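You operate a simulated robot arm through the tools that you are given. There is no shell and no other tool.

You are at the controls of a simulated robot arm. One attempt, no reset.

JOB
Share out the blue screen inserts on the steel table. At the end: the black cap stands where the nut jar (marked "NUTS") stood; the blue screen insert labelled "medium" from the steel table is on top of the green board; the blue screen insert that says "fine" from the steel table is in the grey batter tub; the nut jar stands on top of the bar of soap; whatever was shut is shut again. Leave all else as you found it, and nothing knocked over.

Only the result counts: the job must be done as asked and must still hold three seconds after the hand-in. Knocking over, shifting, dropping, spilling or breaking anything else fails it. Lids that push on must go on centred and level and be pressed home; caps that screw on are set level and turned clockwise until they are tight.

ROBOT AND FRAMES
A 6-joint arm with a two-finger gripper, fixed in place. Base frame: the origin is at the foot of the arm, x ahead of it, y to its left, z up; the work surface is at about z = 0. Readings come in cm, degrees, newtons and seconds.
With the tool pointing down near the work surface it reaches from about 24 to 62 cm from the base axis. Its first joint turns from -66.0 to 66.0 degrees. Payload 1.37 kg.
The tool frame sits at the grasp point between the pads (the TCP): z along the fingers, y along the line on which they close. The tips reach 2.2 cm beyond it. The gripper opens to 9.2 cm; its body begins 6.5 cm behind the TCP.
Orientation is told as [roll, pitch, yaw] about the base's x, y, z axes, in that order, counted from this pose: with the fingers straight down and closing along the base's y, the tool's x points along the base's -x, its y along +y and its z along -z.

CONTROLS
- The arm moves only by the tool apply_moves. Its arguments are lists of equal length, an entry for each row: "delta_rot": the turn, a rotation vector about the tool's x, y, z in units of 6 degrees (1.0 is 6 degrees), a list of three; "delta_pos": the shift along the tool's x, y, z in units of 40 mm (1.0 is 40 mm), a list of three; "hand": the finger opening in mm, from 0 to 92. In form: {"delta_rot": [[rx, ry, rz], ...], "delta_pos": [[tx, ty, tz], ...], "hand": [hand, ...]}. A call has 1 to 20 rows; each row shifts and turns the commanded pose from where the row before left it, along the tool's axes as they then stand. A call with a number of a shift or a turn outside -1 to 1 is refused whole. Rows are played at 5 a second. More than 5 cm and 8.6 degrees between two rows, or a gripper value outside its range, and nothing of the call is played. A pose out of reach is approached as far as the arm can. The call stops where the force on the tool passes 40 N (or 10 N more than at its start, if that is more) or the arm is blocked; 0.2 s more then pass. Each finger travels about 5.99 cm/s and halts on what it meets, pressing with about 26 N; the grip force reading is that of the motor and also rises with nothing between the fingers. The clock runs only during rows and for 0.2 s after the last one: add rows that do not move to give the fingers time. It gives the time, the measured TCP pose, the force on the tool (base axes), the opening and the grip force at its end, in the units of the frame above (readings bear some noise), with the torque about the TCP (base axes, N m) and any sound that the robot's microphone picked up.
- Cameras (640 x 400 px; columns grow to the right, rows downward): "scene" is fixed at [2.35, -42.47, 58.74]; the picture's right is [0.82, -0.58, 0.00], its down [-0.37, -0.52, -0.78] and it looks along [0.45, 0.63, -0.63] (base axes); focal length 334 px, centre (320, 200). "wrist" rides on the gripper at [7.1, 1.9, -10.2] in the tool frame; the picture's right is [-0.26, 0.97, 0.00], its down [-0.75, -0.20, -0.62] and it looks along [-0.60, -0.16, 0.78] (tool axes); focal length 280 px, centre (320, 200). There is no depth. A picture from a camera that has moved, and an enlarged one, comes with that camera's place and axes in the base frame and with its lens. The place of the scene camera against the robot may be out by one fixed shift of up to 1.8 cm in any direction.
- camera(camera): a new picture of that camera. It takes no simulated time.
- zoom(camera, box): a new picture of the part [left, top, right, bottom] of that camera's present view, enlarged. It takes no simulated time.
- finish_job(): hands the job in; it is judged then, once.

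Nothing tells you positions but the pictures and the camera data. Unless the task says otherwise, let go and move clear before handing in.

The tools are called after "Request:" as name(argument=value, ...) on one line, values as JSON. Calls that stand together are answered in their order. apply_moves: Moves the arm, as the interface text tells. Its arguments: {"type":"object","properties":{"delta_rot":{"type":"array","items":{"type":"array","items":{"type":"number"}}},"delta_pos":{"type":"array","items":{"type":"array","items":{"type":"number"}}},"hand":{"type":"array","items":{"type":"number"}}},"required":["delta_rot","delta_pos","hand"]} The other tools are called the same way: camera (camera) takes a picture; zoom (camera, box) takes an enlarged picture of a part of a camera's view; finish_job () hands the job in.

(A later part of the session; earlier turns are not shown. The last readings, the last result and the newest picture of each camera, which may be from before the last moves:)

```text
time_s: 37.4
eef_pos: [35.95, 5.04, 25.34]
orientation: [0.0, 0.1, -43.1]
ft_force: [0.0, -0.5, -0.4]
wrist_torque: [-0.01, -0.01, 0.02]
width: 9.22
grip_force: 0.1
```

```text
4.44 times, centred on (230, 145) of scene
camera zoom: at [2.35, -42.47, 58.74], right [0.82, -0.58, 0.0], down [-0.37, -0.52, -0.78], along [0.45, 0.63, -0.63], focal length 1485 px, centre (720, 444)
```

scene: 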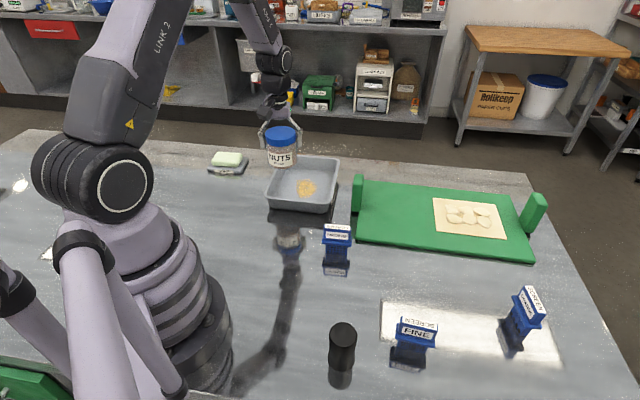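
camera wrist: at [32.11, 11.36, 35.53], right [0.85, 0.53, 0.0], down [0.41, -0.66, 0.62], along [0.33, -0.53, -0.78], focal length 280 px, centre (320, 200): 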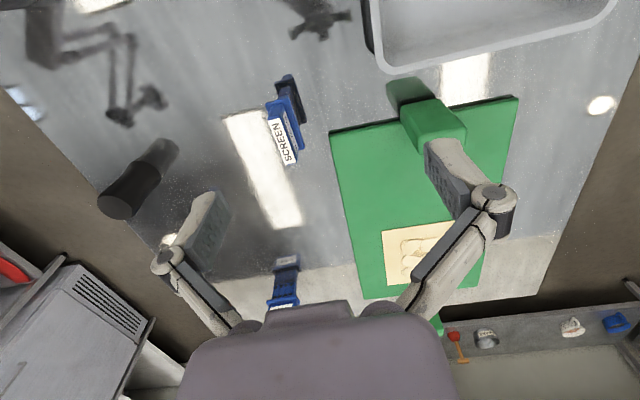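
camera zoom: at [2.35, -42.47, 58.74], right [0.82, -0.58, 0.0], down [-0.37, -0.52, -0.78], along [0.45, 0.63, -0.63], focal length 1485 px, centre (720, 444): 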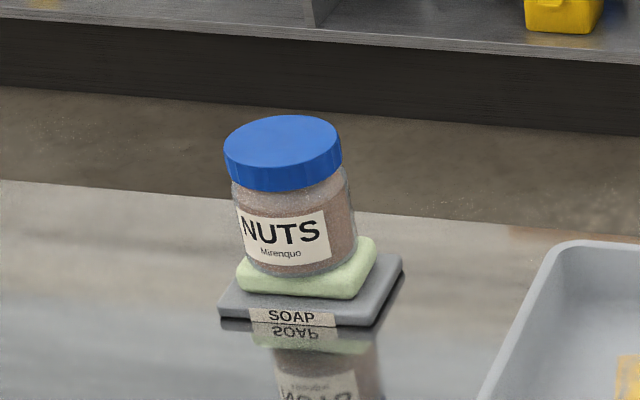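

The jar is still fine on the soap. I'm moving over the black cap for a close measurement.

Request:
apply_moves(delta_rot=[[0, 0, 0], [0, 0, 0], [0, 0, 0], [0, 0, 0], [0, 0, 0], [0, 0, 0], [0, 0, 0], [0, 0, 0], [0, 0, 0], [0, 0, 0]], delta_pos=[[-0.2336, -0.847, 0], [-0.2336, -0.847, 0], [-0.2336, -0.847, 0], [-0.2336, -0.847, 0], [-0.2336, -0.847, 0], [-0.2336, -0.847, 0.2], [-0.2336, -0.847, 0.3], [-0.2336, -0.847, 0.3], [-0.2336, -0.847, 0.2], [0, 0, 0]], hand=[92, 92, 92, 92, 92, 92, 92, 92, 92, 92])

Request:
camera(camera="wrist")

Request:
zoom(camera="scene", box=[280, 290, 440, 400])

```text
time_s: 39.6
eef_pos: [21.19, -22.88, 21.14]
orientation: [0.0, -0.1, -42.8]
ft_force: [-0.2, 0.1, 0.3]
wrist_torque: [0.0, 0.02, 0.01]
width: 9.21
grip_force: 0.1
```

```text
taken
camera wrist: at [17.43, -16.62, 31.39], right [0.85, 0.53, 0.0], down [0.41, -0.66, 0.62], along [0.33, -0.53, -0.78], focal length 280 px, centre (320, 200)
```

wrist: 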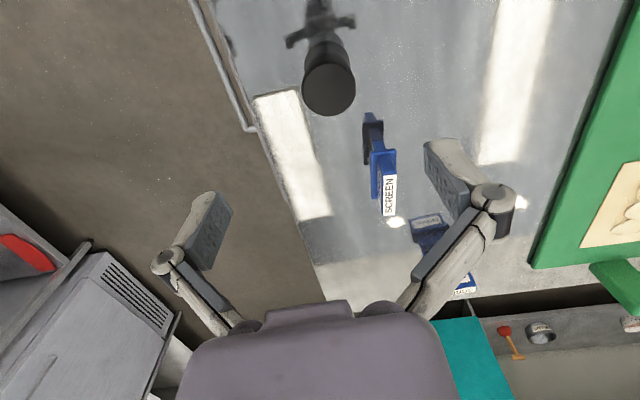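

```text
3.64 times, centred on (360, 345) of scene
camera zoom: at [2.35, -42.47, 58.74], right [0.82, -0.58, 0.0], down [-0.37, -0.52, -0.78], along [0.45, 0.63, -0.63], focal length 1215 px, centre (174, -327)
```

zoom: 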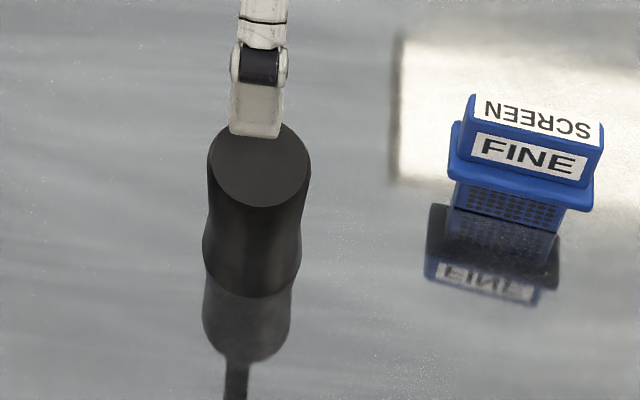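

The cap's top is at about (21.9, -22.4), roughly 8 cm tall and 4.5 cm across. I'll go lower for a precise look.

Request:
apply_moves(delta_rot=[[0, 0, 0], [0, 0, 0], [0, 0, 0], [0, 0, 0]], delta_pos=[[-0.01, 0.076, 0.592], [-0.01, 0.076, 0.592], [-0.01, 0.076, 0.592], [0, 0, 0]], hand=[92, 92, 92, 92])

Request:
camera(camera="wrist")

Request:
zoom(camera="wrist", box=[240, 40, 400, 160])

Request:
zoom(camera="scene", box=[280, 290, 440, 400])

```text
time_s: 40.6
eef_pos: [22.06, -22.4, 13.98]
orientation: [0.0, 0.0, -43.0]
ft_force: [-1.1, -0.8, -0.5]
wrist_torque: [-0.03, 0.0, 0.01]
width: 9.2
grip_force: 0.1
```

```text
taken
camera wrist: at [18.23, -16.03, 24.31], right [0.85, 0.53, 0.0], down [0.41, -0.66, 0.63], along [0.33, -0.53, -0.78], focal length 280 px, centre (320, 200)
```

wrist: 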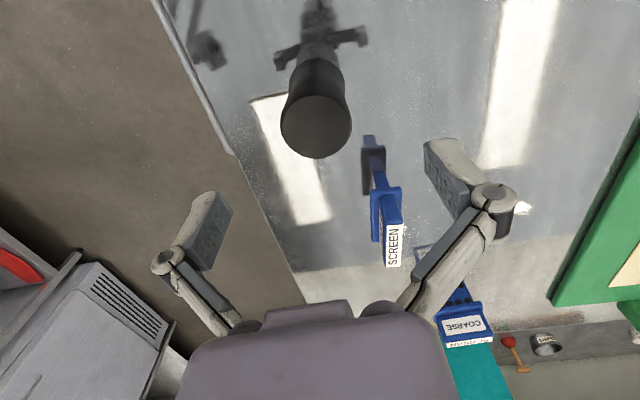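

```text
3.33 times, centred on (320, 100) of wrist
camera zoom: at [18.23, -16.03, 24.31], right [0.85, 0.53, 0.0], down [0.41, -0.66, 0.63], along [0.33, -0.53, -0.78], focal length 935 px, centre (320, 533)
```

zoom: 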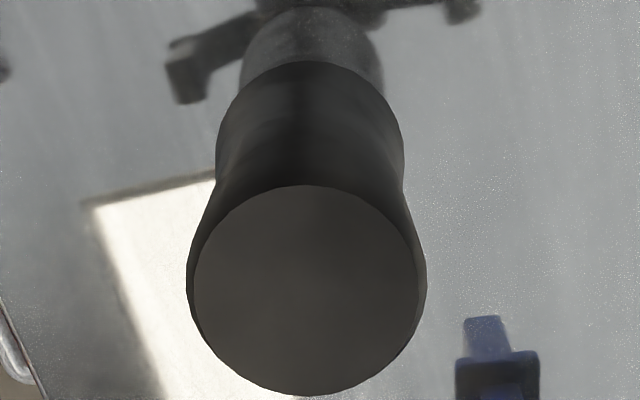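

```text
3.64 times, centred on (360, 345) of scene
camera zoom: at [2.35, -42.47, 58.74], right [0.82, -0.58, 0.0], down [-0.37, -0.52, -0.78], along [0.45, 0.63, -0.63], focal length 1215 px, centre (174, -327)
```

zoom: 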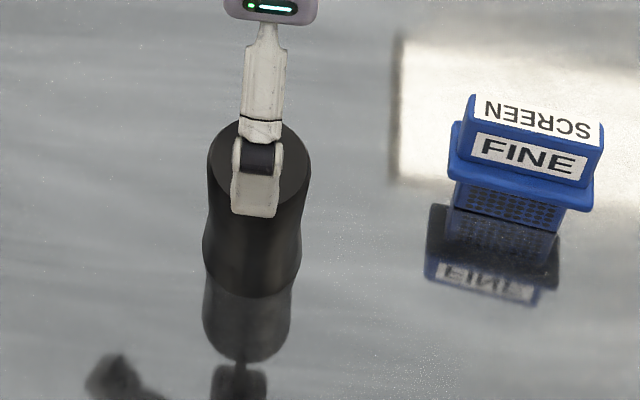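

The cap's centre is about (21.88, -22.36), 8.0 cm tall with a 4.2 cm top. I'll descend to z of about 6 and close slowly.

Request:
apply_moves(delta_rot=[[0, 0, 0], [0, 0, 0], [0, 0, 0], [0, 0, 0], [0, 0, 0], [0, 0, 0], [0, 0, 0]], delta_pos=[[0.04, -0.035, 0], [0, 0, 0.4], [0, 0, 0.4], [0, 0, 0.4], [0, 0, 0.4], [0, 0, 0.4], [0, 0, 0]], hand=[92, 88, 80, 74, 70, 66, 62])

Request:
camera(camera="wrist")

```text
time_s: 42.2
eef_pos: [21.83, -22.51, 6.2]
orientation: [-0.1, 0.0, -43.1]
ft_force: [-0.2, 1.1, 0.1]
wrist_torque: [0.04, 0.0, -0.05]
width: 6.17
grip_force: 0.0
```

```text
taken
camera wrist: at [18.02, -16.13, 16.42], right [0.85, 0.53, 0.0], down [0.41, -0.66, 0.63], along [0.33, -0.53, -0.78], focal length 280 px, centre (320, 200)
```

wrist: 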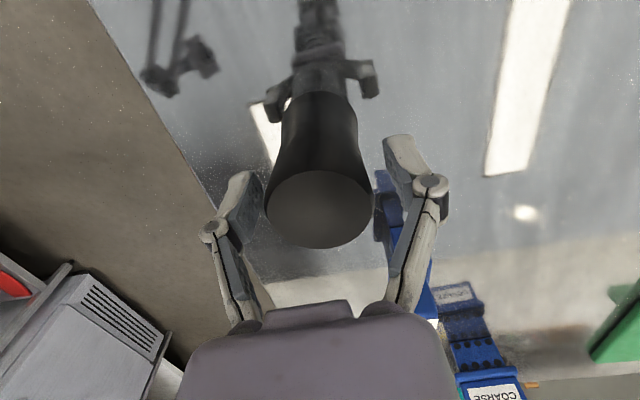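

Request:
apply_moves(delta_rot=[[0, 0, 0], [0, 0, 0], [0, 0, 0], [0, 0, 0], [0, 0, 0], [0, 0, 0], [0, 0, 0], [0, 0, 0]], delta_pos=[[0, 0, 0], [0, 0, 0], [0, 0, 0], [0, 0, 0], [0, 0, 0], [0, 0, 0], [0, 0, 0], [0, 0, 0]], hand=[56, 51, 47, 44, 41, 38, 20, 0])

Request:
apply_moves(delta_rot=[[0, 0, 0], [0, 0, 0], [0, 0, 0]], delta_pos=[[0, 0, -0.05], [0, 0, -0.05], [0, 0, 0]], hand=[0, 0, 0])

Request:
camera(camera="wrist")

Request:
zoom(camera="scene", box=[280, 290, 440, 400])

```text
time_s: 44.0
eef_pos: [21.77, -22.41, 6.26]
orientation: [0.0, 0.0, -43.0]
ft_force: [-0.8, 0.7, 7.4]
wrist_torque: [0.01, 0.07, -0.08]
width: 4.2
grip_force: 26.1
```

```text
time_s: 44.8
eef_pos: [21.93, -22.23, 6.56]
orientation: [0.0, 0.0, -43.0]
ft_force: [-0.2, 0.1, -0.7]
wrist_torque: [0.01, 0.01, 0.01]
width: 4.17
grip_force: 26.1
```

```text
taken
camera wrist: at [18.0, -16.08, 16.87], right [0.85, 0.53, 0.0], down [0.41, -0.66, 0.62], along [0.33, -0.53, -0.78], focal length 280 px, centre (320, 200)
```

wrist: 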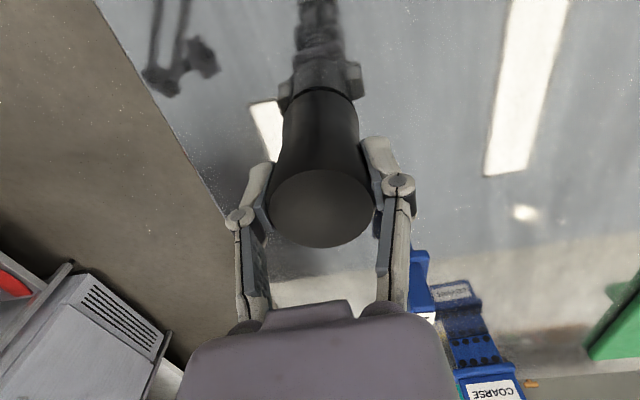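

```text
3.64 times, centred on (360, 345) of scene
camera zoom: at [2.35, -42.47, 58.74], right [0.82, -0.58, 0.0], down [-0.37, -0.52, -0.78], along [0.45, 0.63, -0.63], focal length 1215 px, centre (174, -327)
```

zoom: 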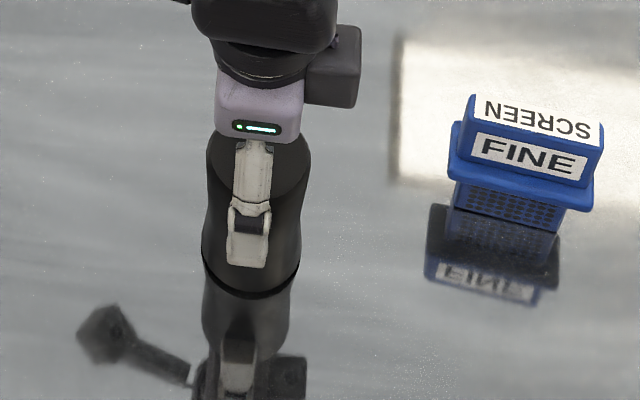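

The cap is gripped (4.2 cm wide, light) and clear of the table. I'll raise it and carry it back to the front-centre waypoint.

Request:
apply_moves(delta_rot=[[0, 0, 0], [0, 0, 0], [0, 0, 0], [0, 0, 0], [0, 0, 0], [0, 0, 0], [0, 0, 0], [0, 0, 0], [0, 0, 0], [0, 0, 0], [0, 0, 0], [0, 0, 0], [0, 0, 0], [0, 0, 0], [0, 0, 0], [0, 0, 0], [0, 0, 0], [0, 0, 0], [0, 0, 0]], delta_pos=[[0, 0, -0.2], [0, 0, -0.4], [0, 0, -0.6], [0, 0, -0.7], [0, 0, -0.7], [0, 0, -0.5], [0, 0, -0.26], [0.104, 0.37, 0], [0.208, 0.74, 0], [0.208, 0.74, 0], [0.208, 0.74, 0], [0.208, 0.74, 0], [0.208, 0.74, 0], [0.208, 0.74, 0], [0.208, 0.74, 0], [0.208, 0.74, 0], [0.208, 0.74, 0], [0.104, 0.37, 0], [0, 0, 0]], hand=[0, 0, 0, 0, 0, 0, 0, 0, 0, 0, 0, 0, 0, 0, 0, 0, 0, 0, 0])

Request:
camera(camera="scene")

Request:
camera(camera="wrist")

```text
time_s: 48.8
eef_pos: [35.93, 4.69, 19.88]
orientation: [0.0, 0.1, -43.0]
ft_force: [0.1, 0.8, -0.5]
wrist_torque: [0.02, 0.0, 0.0]
width: 4.17
grip_force: 26.0
```

```text
taken
```

scene: 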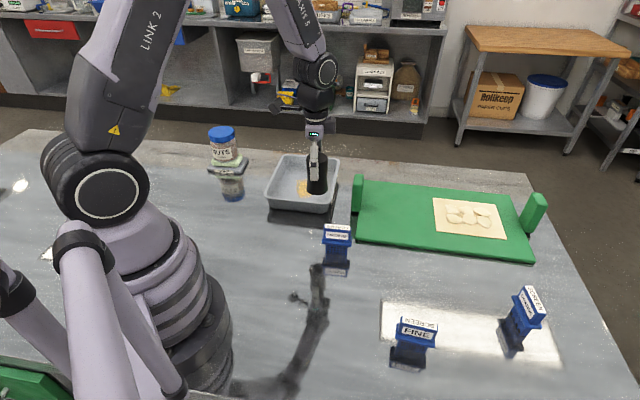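

```text
taken
camera wrist: at [32.0, 11.09, 30.19], right [0.85, 0.53, 0.0], down [0.41, -0.66, 0.62], along [0.33, -0.53, -0.78], focal length 280 px, centre (320, 200)
```

wrist: 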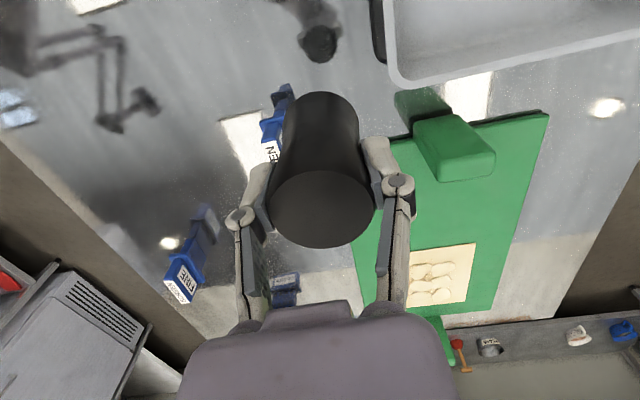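

The cap is held upright. I'll turn the tool back by 60° and carry it above the place where the jar stood, (21.75, 30.97).

Request:
apply_moves(delta_rot=[[0, 0, -1], [0, 0, -1], [0, 0, -1], [0, 0, -1], [0, 0, -1], [0, 0, -1], [0, 0, -1], [0, 0, -1], [0, 0, -1], [0, 0, -1], [0, 0, 0]], delta_pos=[[0, 0, 0], [0, 0, 0], [0, 0, 0], [0, 0, 0], [0, 0, 0], [0, 0, 0], [0, 0, 0], [0, 0, 0], [0, 0, 0], [0, 0, 0], [0, 0, 0]], hand=[0, 0, 0, 0, 0, 0, 0, 0, 0, 0, 0])

Request:
apply_moves(delta_rot=[[0, 0, 0], [0, 0, 0], [0, 0, 0], [0, 0, 0], [0, 0, 0], [0, 0, 0], [0, 0, 0], [0, 0, 0], [0, 0, 0], [0, 0, 0], [0, 0, 0], [0, 0, 0], [0, 0, 0]], delta_pos=[[0.0733, 0.3653, 0], [0.1465, 0.7307, 0], [0.1465, 0.7307, 0], [0.1465, 0.7307, 0], [0.1465, 0.7307, 0], [0.1465, 0.7307, 0], [0.1465, 0.7307, 0], [0.1465, 0.7307, 0], [0.1465, 0.7307, 0], [0.1465, 0.7307, 0], [0.0733, 0.3653, 0], [0, 0, 0], [0, 0, 0]], hand=[0, 0, 0, 0, 0, 0, 0, 0, 0, 0, 0, 0, 0])

Request:
camera(camera="wrist")

Request:
zoom(camera="scene", box=[150, 120, 310, 240])

```text
time_s: 51.2
eef_pos: [35.88, 4.88, 19.99]
orientation: [0.0, 0.0, 17.1]
ft_force: [0.5, 0.3, -0.4]
wrist_torque: [-0.02, -0.02, 0.0]
width: 4.18
grip_force: 26.0
```

```text
time_s: 54.0
eef_pos: [21.91, 31.03, 19.94]
orientation: [-0.1, 0.0, 17.0]
ft_force: [-0.1, 0.5, -1.0]
wrist_torque: [-0.01, 0.01, 0.0]
width: 4.15
grip_force: 25.8
```

```text
taken
camera wrist: at [14.55, 30.96, 30.21], right [-0.03, 1.0, 0.0], down [0.78, 0.03, 0.62], along [0.62, 0.02, -0.78], focal length 280 px, centre (320, 200)
```

wrist: 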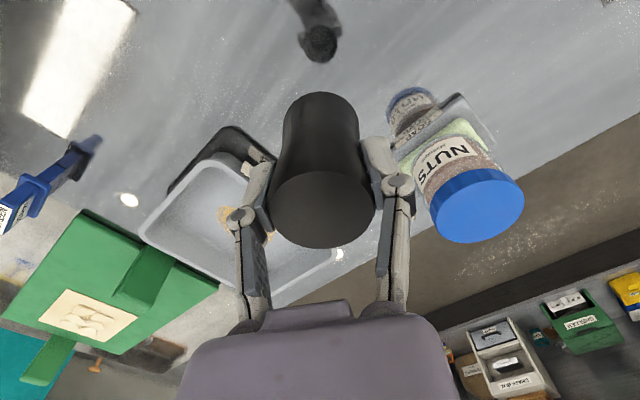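

```text
3.33 times, centred on (230, 180) of scene
camera zoom: at [2.35, -42.47, 58.74], right [0.82, -0.58, 0.0], down [-0.37, -0.52, -0.78], along [0.45, 0.63, -0.63], focal length 1114 px, centre (620, 267)
```

zoom: 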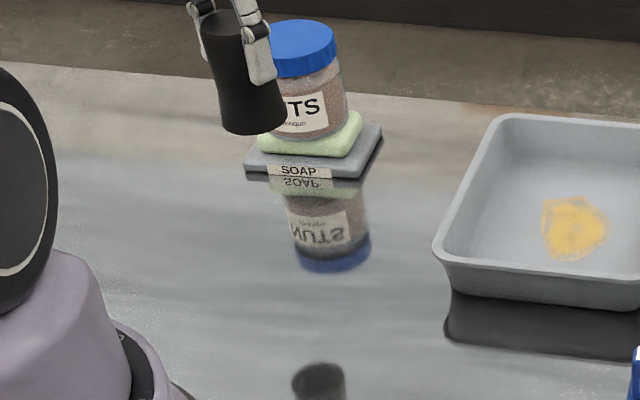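

The cap is over the old jar spot. I'll make a small correction and lower to just above the table.

Request:
apply_moves(delta_rot=[[0, 0, 0], [0, 0, 0], [0, 0, 0], [0, 0, 0], [0, 0, 0], [0, 0, 0], [0, 0, 0], [0, 0, 0], [0, 0, 0]], delta_pos=[[0.04, -0.02, 0.3], [0, 0, 0.5], [0, 0, 0.5], [0, 0, 0.5], [0, 0, 0.5], [0, 0, 0.5], [0, 0, 0.3], [0, 0, 0.14], [0, 0, 0]], hand=[0, 0, 0, 0, 0, 0, 0, 0, 0])

Request:
zoom(camera="scene", box=[150, 120, 310, 240])

Request:
camera(camera="wrist")

```text
time_s: 56.0
eef_pos: [21.61, 30.95, 6.89]
orientation: [0.0, 0.0, 17.0]
ft_force: [0.1, -0.1, -1.1]
wrist_torque: [0.0, -0.02, 0.01]
width: 4.16
grip_force: 26.4
```

```text
3.33 times, centred on (230, 180) of scene
camera zoom: at [2.35, -42.47, 58.74], right [0.82, -0.58, 0.0], down [-0.37, -0.52, -0.78], along [0.45, 0.63, -0.63], focal length 1114 px, centre (620, 267)
```

zoom: 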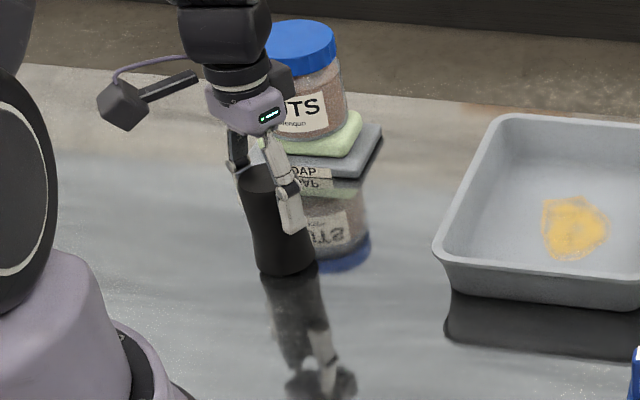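

```text
taken
camera wrist: at [14.27, 30.7, 17.25], right [-0.03, 1.0, 0.0], down [0.78, 0.03, 0.63], along [0.62, 0.02, -0.78], focal length 280 px, centre (320, 200)
```

wrist: 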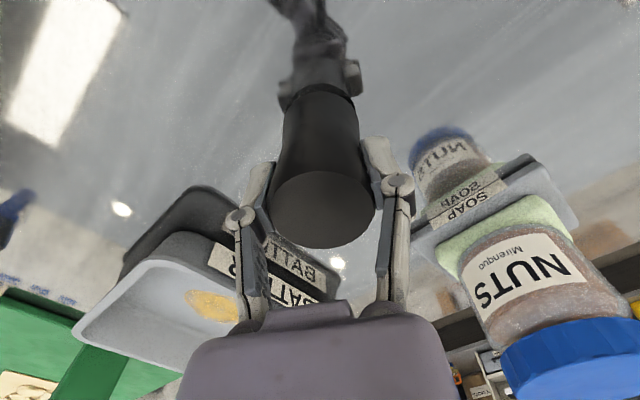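

Compared with the earlier picture, the cap is right over the jar's former footprint. I'll lower the last few millimetres.

Request:
apply_moves(delta_rot=[[0, 0, 0], [0, 0, 0], [0, 0, 0], [0, 0, 0]], delta_pos=[[0, 0, 0.05], [0, 0, 0.05], [0, 0, 0.03], [0, 0, 0]], hand=[0, 0, 0, 0])

```text
time_s: 57.0
eef_pos: [21.51, 30.91, 6.53]
orientation: [0.1, 0.1, 17.0]
ft_force: [0.2, 0.5, -0.9]
wrist_torque: [0.03, 0.01, 0.01]
width: 4.14
grip_force: 25.5
```

Request:
apply_moves(delta_rot=[[0, 0, 0], [0, 0, 0], [0, 0, 0]], delta_pos=[[0, 0, 0.03], [0, 0, 0.03], [0, 0, 0]], hand=[0, 0, 0])

Request:
zoom(camera="scene", box=[190, 150, 270, 210])

```text
time_s: 57.8
eef_pos: [21.57, 30.94, 6.3]
orientation: [-0.1, 0.0, 17.0]
ft_force: [-1.1, -1.1, 3.1]
wrist_torque: [0.01, 0.01, -0.01]
width: 4.15
grip_force: 26.0
```

```text
6.67 times, centred on (230, 180) of scene
camera zoom: at [2.35, -42.47, 58.74], right [0.82, -0.58, 0.0], down [-0.37, -0.52, -0.78], along [0.45, 0.63, -0.63], focal length 2228 px, centre (920, 333)
```

zoom: 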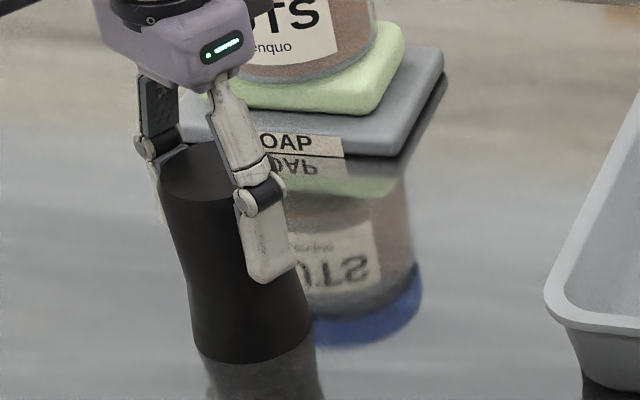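

The cap touches the table with a light push of 3 N. I'll release it and rise.

Request:
apply_moves(delta_rot=[[0, 0, 0], [0, 0, 0], [0, 0, 0], [0, 0, 0], [0, 0, 0], [0, 0, 0], [0, 0, 0], [0, 0, 0], [0, 0, 0]], delta_pos=[[0, 0, 0], [0, 0, 0], [0, 0, 0], [0, 0, 0], [0, 0, -0.3], [0, 0, -0.6], [0, 0, -0.8], [0, 0, -0.8], [0, 0, -0.8]], hand=[46, 54, 64, 74, 74, 74, 74, 74, 74])

Request:
camera(camera="scene")

Request:
zoom(camera="scene", box=[150, 120, 310, 240])

Request:
camera(camera="wrist")

```text
time_s: 59.8
eef_pos: [21.68, 30.83, 19.4]
orientation: [0.0, 0.0, 17.0]
ft_force: [0.2, -0.8, 0.8]
wrist_torque: [-0.01, 0.01, 0.0]
width: 7.4
grip_force: 0.0
```

```text
taken
```

scene: 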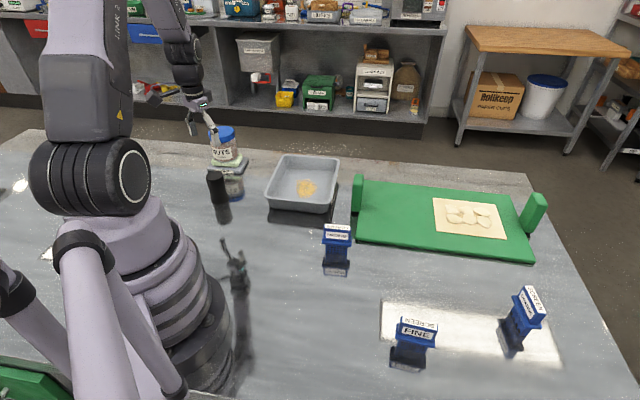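

```text
3.33 times, centred on (230, 180) of scene
camera zoom: at [2.35, -42.47, 58.74], right [0.82, -0.58, 0.0], down [-0.37, -0.52, -0.78], along [0.45, 0.63, -0.63], focal length 1114 px, centre (620, 267)
```

zoom: 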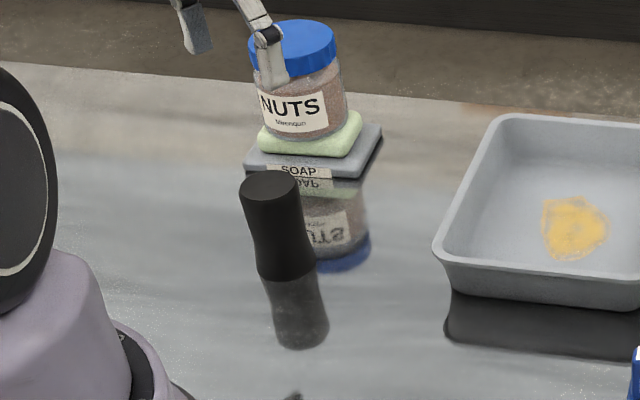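

```text
taken
camera wrist: at [14.36, 30.82, 29.7], right [-0.03, 1.0, 0.0], down [0.78, 0.03, 0.62], along [0.62, 0.02, -0.78], focal length 280 px, centre (320, 200)
```

wrist: 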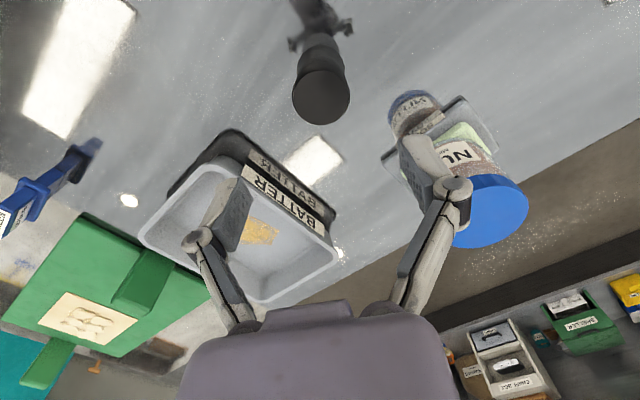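

The cap stands where the jar was. Next is the "medium" insert near (36, -2.6). I'll move there and turn the tool to about -40° so the fingers close across its thin side.

Request:
apply_moves(delta_rot=[[0, 0, 0], [0, 0, 0], [0, 0, 0], [0, 0, 0], [0, 0, 0], [0, 0, 0], [0, 0, 0], [0, 0, 0], [0, 0, 0], [0, 0, 0], [0, 0, 0], [0, 0, 0]], delta_pos=[[0, 0, -0.6], [0, 0, -0.4], [-0.153, -0.857, 0], [-0.153, -0.857, 0], [-0.153, -0.857, 0], [-0.153, -0.857, 0], [-0.153, -0.857, 0], [-0.153, -0.857, 0], [-0.153, -0.857, 0], [-0.153, -0.857, 0], [-0.153, -0.857, 0], [0, 0, 0]], hand=[74, 74, 74, 74, 74, 74, 74, 74, 74, 74, 74, 74])

Request:
apply_moves(delta_rot=[[0, 0, 0.95], [0, 0, 0.95], [0, 0, 0.95], [0, 0, 0.95], [0, 0, 0.95], [0, 0, 0.95], [0, 0, 0.95], [0, 0, 0.95], [0, 0, 0.95], [0, 0, 0.95], [0, 0, 0]], delta_pos=[[0, 0, 0], [0, 0, 0], [0, 0, 0], [0, 0, 0], [0, 0, 0], [0, 0, 0], [0, 0, 0], [0, 0, 0], [0, 0, 0], [0, 0, 0], [0, 0, 0]], hand=[74, 74, 74, 74, 74, 74, 74, 74, 74, 74, 74])

Request:
camera(camera="wrist")

```text
time_s: 62.4
eef_pos: [35.85, 3.06, 23.6]
orientation: [0.0, -0.1, 17.1]
ft_force: [-0.5, 0.2, -0.6]
wrist_torque: [0.0, 0.01, -0.01]
width: 7.42
grip_force: 0.1
```

```text
time_s: 64.8
eef_pos: [35.97, 3.04, 23.46]
orientation: [0.0, 0.0, -40.0]
ft_force: [0.5, 0.0, -0.6]
wrist_torque: [-0.02, -0.05, -0.03]
width: 7.39
grip_force: 0.0
```

```text
taken
camera wrist: at [31.68, 9.22, 33.69], right [0.82, 0.57, 0.0], down [0.45, -0.64, 0.62], along [0.36, -0.51, -0.78], focal length 280 px, centre (320, 200)
```

wrist: 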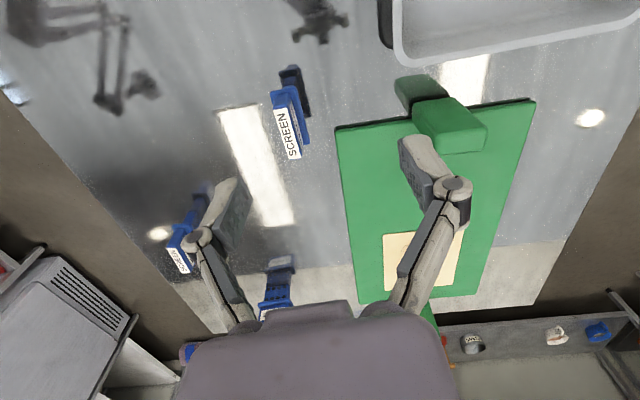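

The medium insert's top is at about (36.0, -2.5), with its long axis near -42°. I'll go closer.

Request:
apply_moves(delta_rot=[[0, 0, 0], [0, 0, 0], [0, 0, 0], [0, 0, 0], [0, 0, 0]], delta_pos=[[-0.221, -0.263, 0.59], [-0.221, -0.263, 0.59], [-0.221, -0.263, 0.59], [-0.221, -0.263, 0.59], [0, 0, 0]], hand=[74, 74, 74, 74, 74])

Request:
camera(camera="wrist")

Request:
zoom(camera="wrist", box=[240, 50, 400, 170])

```text
time_s: 66.0
eef_pos: [35.91, -2.22, 14.09]
orientation: [0.1, 0.0, -40.0]
ft_force: [-0.5, 0.3, 0.4]
wrist_torque: [-0.03, 0.0, 0.0]
width: 7.37
grip_force: 0.1
```

```text
taken
camera wrist: at [31.7, 3.85, 24.29], right [0.82, 0.57, 0.0], down [0.45, -0.64, 0.63], along [0.36, -0.51, -0.78], focal length 280 px, centre (320, 200)
```

wrist: 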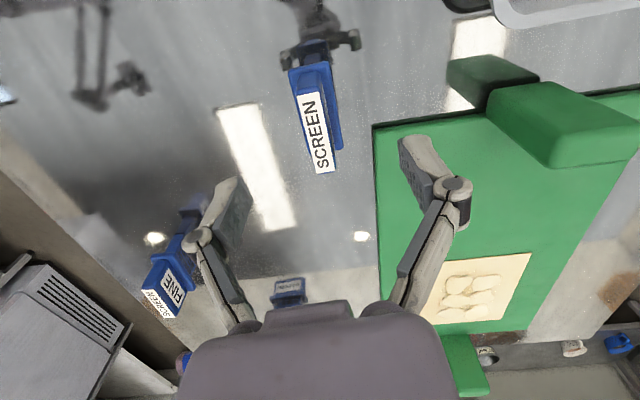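

```text
3.33 times, centred on (320, 110) of wrist
camera zoom: at [31.7, 3.85, 24.29], right [0.82, 0.57, 0.0], down [0.45, -0.64, 0.63], along [0.36, -0.51, -0.78], focal length 935 px, centre (320, 500)
```

zoom: 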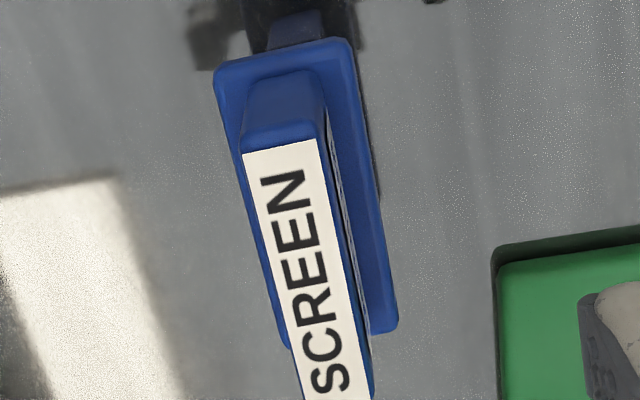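

The insert's long axis is at about -43.8° and its centre at about (36.05, -2.6). I'll align the tool, narrow the fingers to 4 cm, and come down to just above it to check the finger-tip height.

Request:
apply_moves(delta_rot=[[0, 0, 0], [0, 0, 0.63], [0, 0, 0], [0, 0, 0], [0, 0, 0], [0, 0, 0]], delta_pos=[[-0.094, -0.061, 0], [0, 0, 0], [0, 0, 0.4], [0, 0, 0.4], [0, 0, 0.3], [0, 0, 0]], hand=[66, 58, 50, 42, 40, 40])

Request:
camera(camera="wrist")

Request:
zoom(camera="scene", box=[280, 190, 400, 280])

```text
time_s: 67.4
eef_pos: [35.97, -2.7, 9.46]
orientation: [0.0, 0.0, -43.7]
ft_force: [-0.4, -0.4, -0.2]
wrist_torque: [-0.02, 0.0, -0.01]
width: 4.0
grip_force: 0.1
```

```text
taken
camera wrist: at [32.26, 3.56, 19.75], right [0.86, 0.52, 0.0], down [0.4, -0.67, 0.63], along [0.32, -0.54, -0.78], focal length 280 px, centre (320, 200)
```

wrist: 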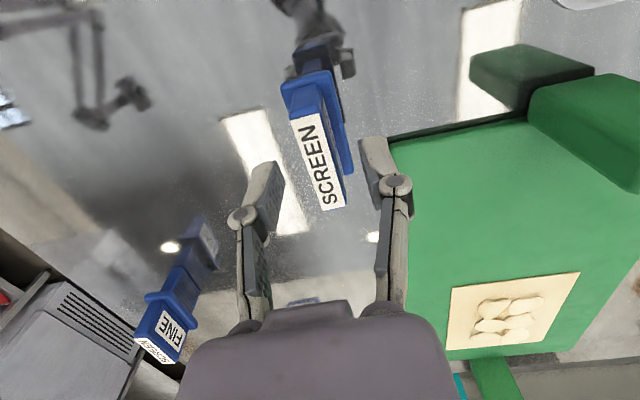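

```text
4.44 times, centred on (340, 235) of scene
camera zoom: at [2.35, -42.47, 58.74], right [0.82, -0.58, 0.0], down [-0.37, -0.52, -0.78], along [0.45, 0.63, -0.63], focal length 1485 px, centre (231, 44)
```

zoom: 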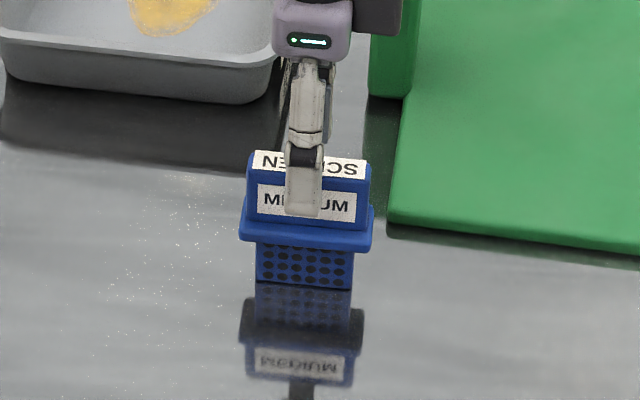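

The fingers straddle the block well, with tips about 3.4 cm below the TCP at this opening. I'll go down to z of about 8.3 so the tips stay above the flange, then close.

Request:
apply_moves(delta_rot=[[0, 0, 0], [0, 0, 0], [0, 0, 0]], delta_pos=[[0, 0, 0.15], [0, 0, 0.14], [0, 0, 0]], hand=[40, 40, 40])

Request:
apply_moves(delta_rot=[[0, 0, 0], [0, 0, 0], [0, 0, 0], [0, 0, 0], [0, 0, 0], [0, 0, 0], [0, 0, 0], [0, 0, 0]], delta_pos=[[0, 0, 0], [0, 0, 0], [0, 0, 0], [0, 0, 0], [0, 0, 0], [0, 0, 0], [0, 0, 0], [0, 0, 0]], hand=[32, 26, 21, 17, 14, 11, 5, 0])

Request:
camera(camera="wrist")

Request:
zoom(camera="scene", box=[280, 190, 400, 280])

```text
time_s: 68.2
eef_pos: [36.0, -2.79, 8.29]
orientation: [0.0, 0.0, -43.8]
ft_force: [0.0, 0.5, 0.1]
wrist_torque: [0.0, -0.01, 0.01]
width: 4.01
grip_force: 0.0
```

```text
time_s: 70.0
eef_pos: [36.02, -2.85, 8.41]
orientation: [0.0, 0.0, -43.7]
ft_force: [0.8, 1.1, 1.2]
wrist_torque: [0.02, -0.01, -0.02]
width: 1.39
grip_force: 25.5
```

```text
taken
camera wrist: at [32.19, 3.51, 18.63], right [0.86, 0.52, 0.0], down [0.4, -0.67, 0.63], along [0.32, -0.54, -0.78], focal length 280 px, centre (320, 200)
```

wrist: 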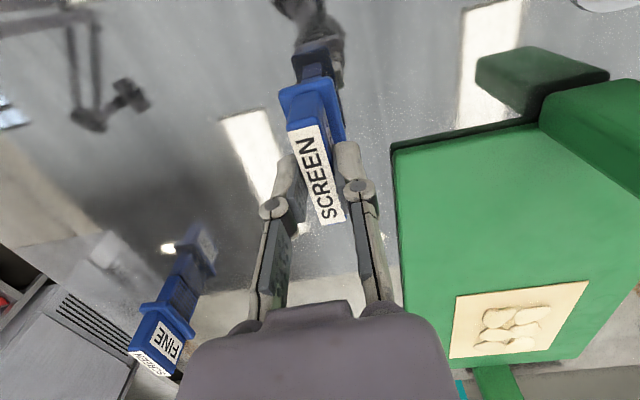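

```text
4.44 times, centred on (340, 235) of scene
camera zoom: at [2.35, -42.47, 58.74], right [0.82, -0.58, 0.0], down [-0.37, -0.52, -0.78], along [0.45, 0.63, -0.63], focal length 1485 px, centre (231, 44)
```

zoom: 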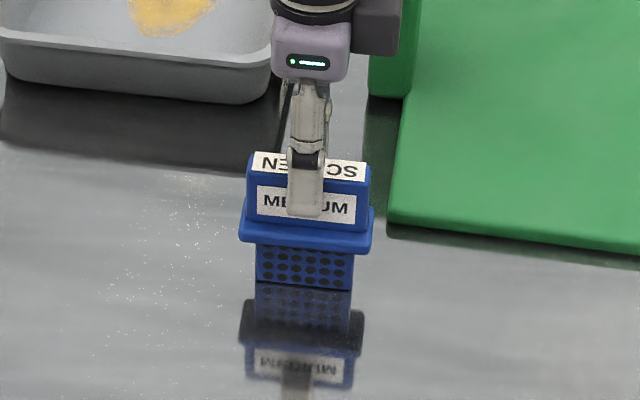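

It is gripped at 1.39 cm without shifting. I'll lift slowly and check.

Request:
apply_moves(delta_rot=[[0, 0, 0], [0, 0, 0], [0, 0, 0], [0, 0, 0], [0, 0, 0]], delta_pos=[[0, 0, -0.05], [0, 0, -0.1], [0, 0, -0.15], [0, 0, -0.2], [0, 0, 0]], hand=[0, 0, 0, 0, 0])

Request:
camera(camera="wrist")

Request:
zoom(camera="scene", box=[280, 190, 400, 280])

```text
time_s: 71.2
eef_pos: [35.99, -2.65, 10.52]
orientation: [-0.1, 0.1, -43.7]
ft_force: [0.3, -0.6, -1.1]
wrist_torque: [-0.02, -0.02, 0.0]
width: 1.4
grip_force: 26.3
```

```text
taken
camera wrist: at [32.19, 3.6, 20.65], right [0.86, 0.52, 0.0], down [0.4, -0.67, 0.62], along [0.32, -0.54, -0.78], focal length 280 px, centre (320, 200)
```

wrist: 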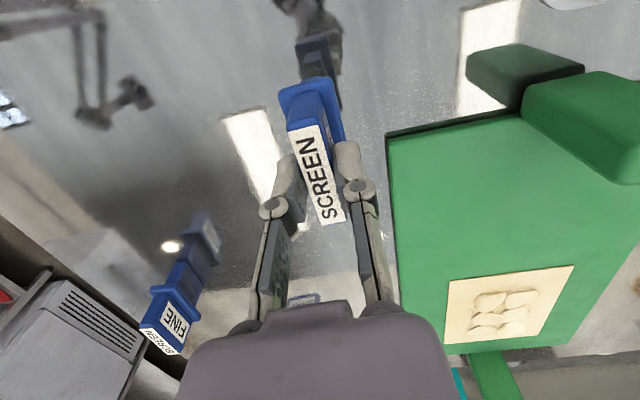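

```text
4.44 times, centred on (340, 235) of scene
camera zoom: at [2.35, -42.47, 58.74], right [0.82, -0.58, 0.0], down [-0.37, -0.52, -0.78], along [0.45, 0.63, -0.63], focal length 1485 px, centre (231, 44)
```

zoom: 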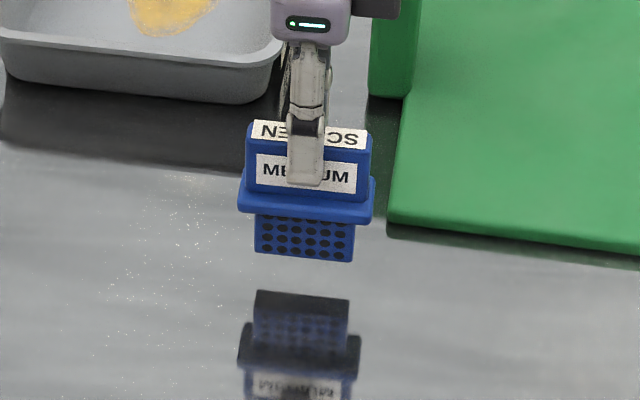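

The medium insert is firmly lifted. I'll carry it to the free left part of the green board, around (52.1, -3.5), and lower it to just above the board.

Request:
apply_moves(delta_rot=[[0, 0, 0], [0, 0, 0], [0, 0, 0], [0, 0, 0], [0, 0, 0], [0, 0, 0], [0, 0, 0], [0, 0, 0], [0, 0, 0], [0, 0, 0], [0, 0, 0], [0, 0, 0], [0, 0, 0], [0, 0, 0], [0, 0, 0], [0, 0, 0]], delta_pos=[[0, 0, -0.4], [0, 0, -0.6], [0, 0, -0.5], [0, 0, -0.1], [-0.218, 0.188, 0], [-0.436, 0.376, 0], [-0.436, 0.376, 0], [-0.436, 0.376, 0], [-0.436, 0.376, 0], [-0.436, 0.376, 0], [-0.436, 0.376, 0], [-0.218, 0.188, 0], [0, 0, 0.4], [0, 0, 0.5], [0, 0, 0.3], [0, 0, 0]], hand=[0, 0, 0, 0, 0, 0, 0, 0, 0, 0, 0, 0, 0, 0, 0, 0])

Request:
camera(camera="wrist")

Request:
zoom(camera="scene", box=[320, 130, 560, 280])

```text
time_s: 74.6
eef_pos: [52.16, -3.6, 11.82]
orientation: [0.1, 0.0, -43.7]
ft_force: [0.2, 0.0, -0.8]
wrist_torque: [0.05, 0.0, -0.02]
width: 1.42
grip_force: 26.8
```

```text
taken
camera wrist: at [48.31, 2.8, 22.13], right [0.86, 0.52, 0.0], down [0.4, -0.67, 0.63], along [0.32, -0.54, -0.78], focal length 280 px, centre (320, 200)
```

wrist: 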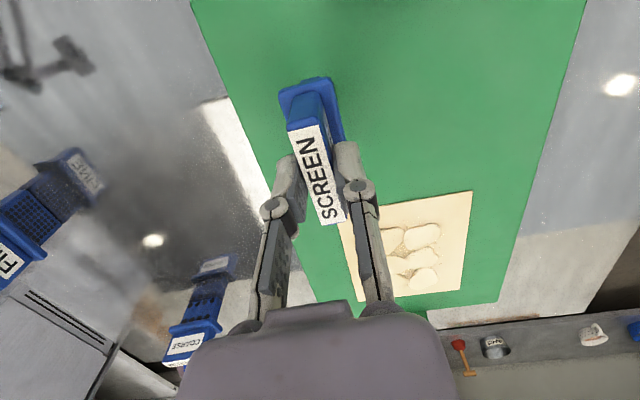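

```text
2.67 times, centred on (440, 205) of scene
camera zoom: at [2.35, -42.47, 58.74], right [0.82, -0.58, 0.0], down [-0.37, -0.52, -0.78], along [0.45, 0.63, -0.63], focal length 891 px, centre (0, 187)
```

zoom: 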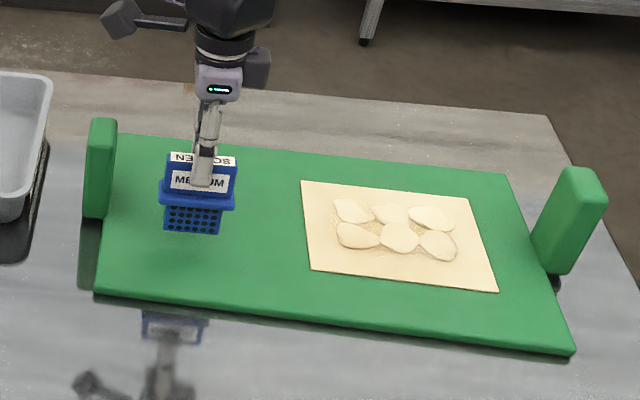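

It is above the clear green area. I'll lower it in small steps until contact.

Request:
apply_moves(delta_rot=[[0, 0, 0], [0, 0, 0], [0, 0, 0], [0, 0, 0]], delta_pos=[[0, 0, 0.1], [0, 0, 0.1], [0, 0, 0.08], [0, 0, 0]], hand=[0, 0, 0, 0])

Request:
apply_moves(delta_rot=[[0, 0, 0], [0, 0, 0], [0, 0, 0]], delta_pos=[[0, 0, 0.04], [0, 0, 0.04], [0, 0, 0]], hand=[0, 0, 0])

Request:
zoom(camera="scene", box=[340, 150, 460, 240])

```text
time_s: 75.6
eef_pos: [52.14, -3.74, 10.91]
orientation: [0.0, 0.0, -43.7]
ft_force: [-0.9, 0.6, -0.9]
wrist_torque: [-0.05, 0.0, -0.01]
width: 1.39
grip_force: 26.6
```

```text
time_s: 76.4
eef_pos: [52.12, -3.72, 10.59]
orientation: [0.0, 0.0, -43.7]
ft_force: [1.1, 0.0, -0.8]
wrist_torque: [0.0, 0.0, 0.03]
width: 1.41
grip_force: 25.4
```

```text
4.44 times, centred on (400, 195) of scene
camera zoom: at [2.35, -42.47, 58.74], right [0.82, -0.58, 0.0], down [-0.37, -0.52, -0.78], along [0.45, 0.63, -0.63], focal length 1485 px, centre (-36, 222)
```

zoom: 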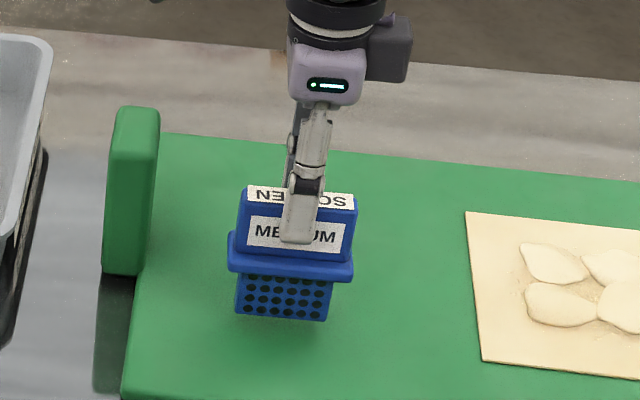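

Request:
apply_moves(delta_rot=[[0, 0, 0], [0, 0, 0], [0, 0, 0]], delta_pos=[[0, 0, 0.04], [0, 0, 0.04], [0, 0, 0]], hand=[0, 0, 0])

Request:
zoom(camera="scene", box=[340, 150, 460, 240])

```text
time_s: 77.2
eef_pos: [52.08, -3.71, 10.4]
orientation: [0.0, 0.1, -43.7]
ft_force: [0.7, -0.3, -0.1]
wrist_torque: [0.03, -0.01, 0.01]
width: 1.39
grip_force: 25.8
```

```text
4.44 times, centred on (400, 195) of scene
camera zoom: at [2.35, -42.47, 58.74], right [0.82, -0.58, 0.0], down [-0.37, -0.52, -0.78], along [0.45, 0.63, -0.63], focal length 1485 px, centre (-36, 222)
```

zoom: 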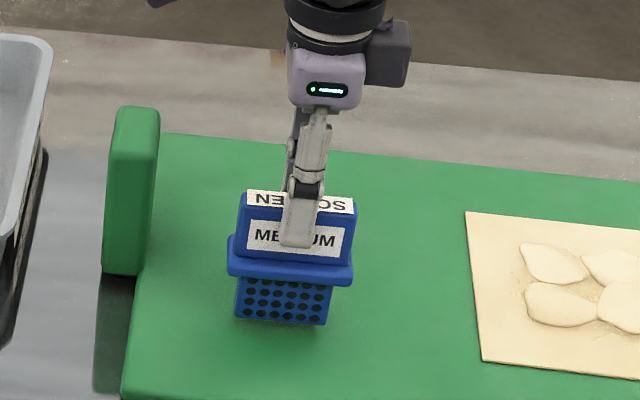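

Request:
apply_moves(delta_rot=[[0, 0, 0], [0, 0, 0], [0, 0, 0]], delta_pos=[[0, 0, 0.03], [0, 0, 0.03], [0, 0, 0]], hand=[0, 0, 0])

```text
time_s: 78.0
eef_pos: [51.99, -3.64, 10.01]
orientation: [-0.1, 0.0, -43.7]
ft_force: [0.4, -0.2, -1.1]
wrist_torque: [0.02, 0.03, 0.0]
width: 1.44
grip_force: 24.9
```

Request:
apply_moves(delta_rot=[[0, 0, 0], [0, 0, 0], [0, 0, 0]], delta_pos=[[0, 0, 0.03], [0, 0, 0.03], [0, 0, 0]], hand=[0, 0, 0])

Request:
zoom(camera="scene", box=[360, 180, 440, 240])

```text
time_s: 78.8
eef_pos: [52.11, -3.59, 9.86]
orientation: [0.1, -0.1, -43.7]
ft_force: [0.2, -0.3, -1.1]
wrist_torque: [-0.01, 0.0, -0.02]
width: 1.39
grip_force: 26.4
```

```text
6.67 times, centred on (400, 210) of scene
camera zoom: at [2.35, -42.47, 58.74], right [0.82, -0.58, 0.0], down [-0.37, -0.52, -0.78], along [0.45, 0.63, -0.63], focal length 2228 px, centre (-213, 133)
```

zoom: 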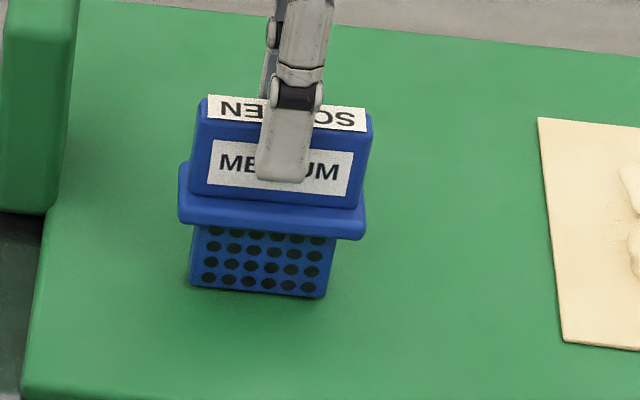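

Request:
apply_moves(delta_rot=[[0, 0, 0], [0, 0, 0], [0, 0, 0]], delta_pos=[[0, 0, 0.03], [0, 0, 0.02], [0, 0, 0]], hand=[0, 0, 0])

```text
time_s: 79.6
eef_pos: [52.04, -3.75, 9.61]
orientation: [0.0, -0.2, -43.7]
ft_force: [-0.5, -1.0, 4.4]
wrist_torque: [-0.01, 0.06, 0.0]
width: 1.41
grip_force: 25.9
```

Contact with the board (about 5 N). I'll open and rise.

Request:
apply_moves(delta_rot=[[0, 0, 0], [0, 0, 0], [0, 0, 0], [0, 0, 0], [0, 0, 0], [0, 0, 0], [0, 0, 0], [0, 0, 0], [0, 0, 0], [0, 0, 0]], delta_pos=[[0, 0, 0], [0, 0, 0], [0, 0, 0], [0, 0, 0], [0, 0, 0], [0, 0, -0.3], [0, 0, -0.6], [0, 0, -0.8], [0, 0, -0.8], [0, 0, -0.6]], hand=[18, 24, 32, 40, 46, 46, 46, 46, 46, 46])

Request:
camera(camera="wrist")

Request:
zoom(camera="scene", box=[320, 130, 560, 280])

```text
time_s: 81.8
eef_pos: [51.98, -3.72, 21.95]
orientation: [0.0, 0.1, -43.7]
ft_force: [0.1, -0.3, 0.4]
wrist_torque: [0.0, -0.04, 0.02]
width: 4.56
grip_force: 0.0
```

```text
taken
camera wrist: at [48.34, 2.68, 32.2], right [0.86, 0.52, 0.0], down [0.4, -0.67, 0.62], along [0.32, -0.54, -0.78], focal length 280 px, centre (320, 200)
```

wrist: 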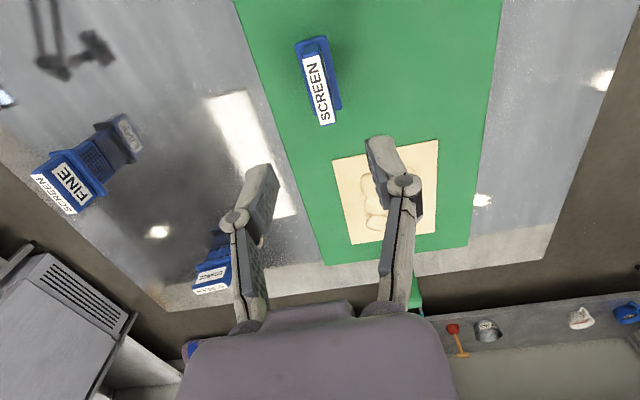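

```text
2.67 times, centred on (440, 205) of scene
camera zoom: at [2.35, -42.47, 58.74], right [0.82, -0.58, 0.0], down [-0.37, -0.52, -0.78], along [0.45, 0.63, -0.63], focal length 891 px, centre (0, 187)
```

zoom: 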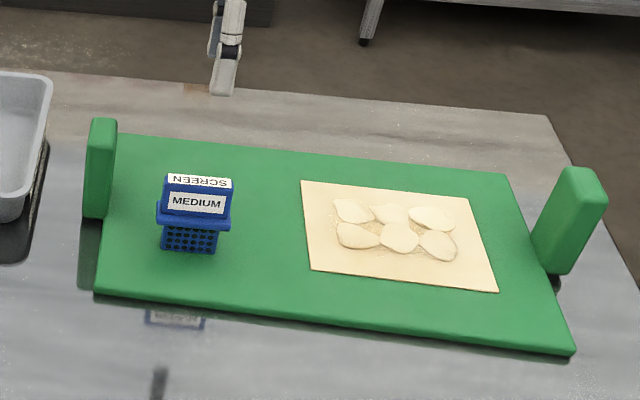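

The medium insert stands upright on the board. Now for the "fine" insert at roughly (33.3, -28), long axis about -48°.

Request:
apply_moves(delta_rot=[[0, 0, 0], [0, 0, 0], [0, 0, 0], [0, 0, 0], [0, 0, 0], [0, 0, 0], [0, 0, 0], [0, 0, 0], [0, 0, 0], [0, 0, 0.72], [0, 0, 0], [0, 0, 0], [0, 0, 0]], delta_pos=[[-0.091, -0.847, 0], [-0.091, -0.847, 0], [-0.091, -0.847, 0], [-0.091, -0.847, 0], [-0.091, -0.847, 0], [-0.091, -0.847, 0], [-0.091, -0.847, 0], [-0.091, -0.847, 0], [-0.091, -0.847, 0], [0, 0, 0], [0, 0, 0.7], [0, 0, 0.7], [0, 0, 0]], hand=[50, 60, 70, 74, 74, 74, 74, 74, 74, 74, 74, 74, 74])

Request:
camera(camera="wrist")

Request:
zoom(camera="wrist", box=[220, 30, 420, 170])

```text
time_s: 84.6
eef_pos: [33.21, -27.77, 16.61]
orientation: [0.0, 0.1, -48.1]
ft_force: [1.1, -0.9, -0.4]
wrist_torque: [0.02, -0.04, 0.0]
width: 7.39
grip_force: 0.2
```

```text
taken
camera wrist: at [29.87, -21.11, 26.77], right [0.89, 0.45, 0.0], down [0.35, -0.7, 0.63], along [0.28, -0.56, -0.78], focal length 280 px, centre (320, 200)
```

wrist: 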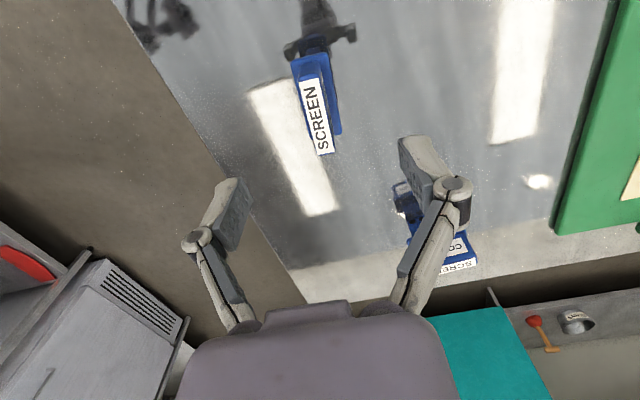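

```text
2.86 times, centred on (320, 100) of wrist
camera zoom: at [29.87, -21.11, 26.77], right [0.89, 0.45, 0.0], down [0.35, -0.7, 0.63], along [0.28, -0.56, -0.78], focal length 801 px, centre (320, 486)
```

zoom: 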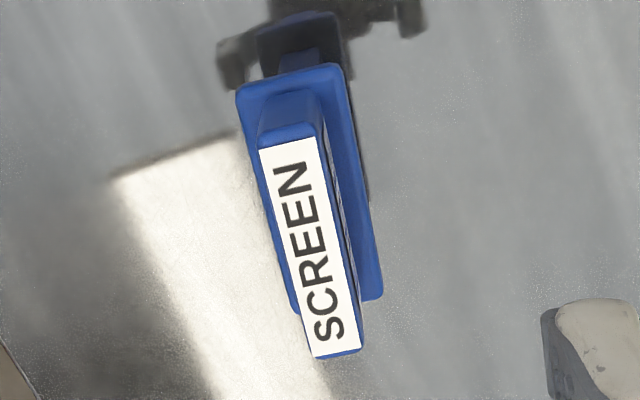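

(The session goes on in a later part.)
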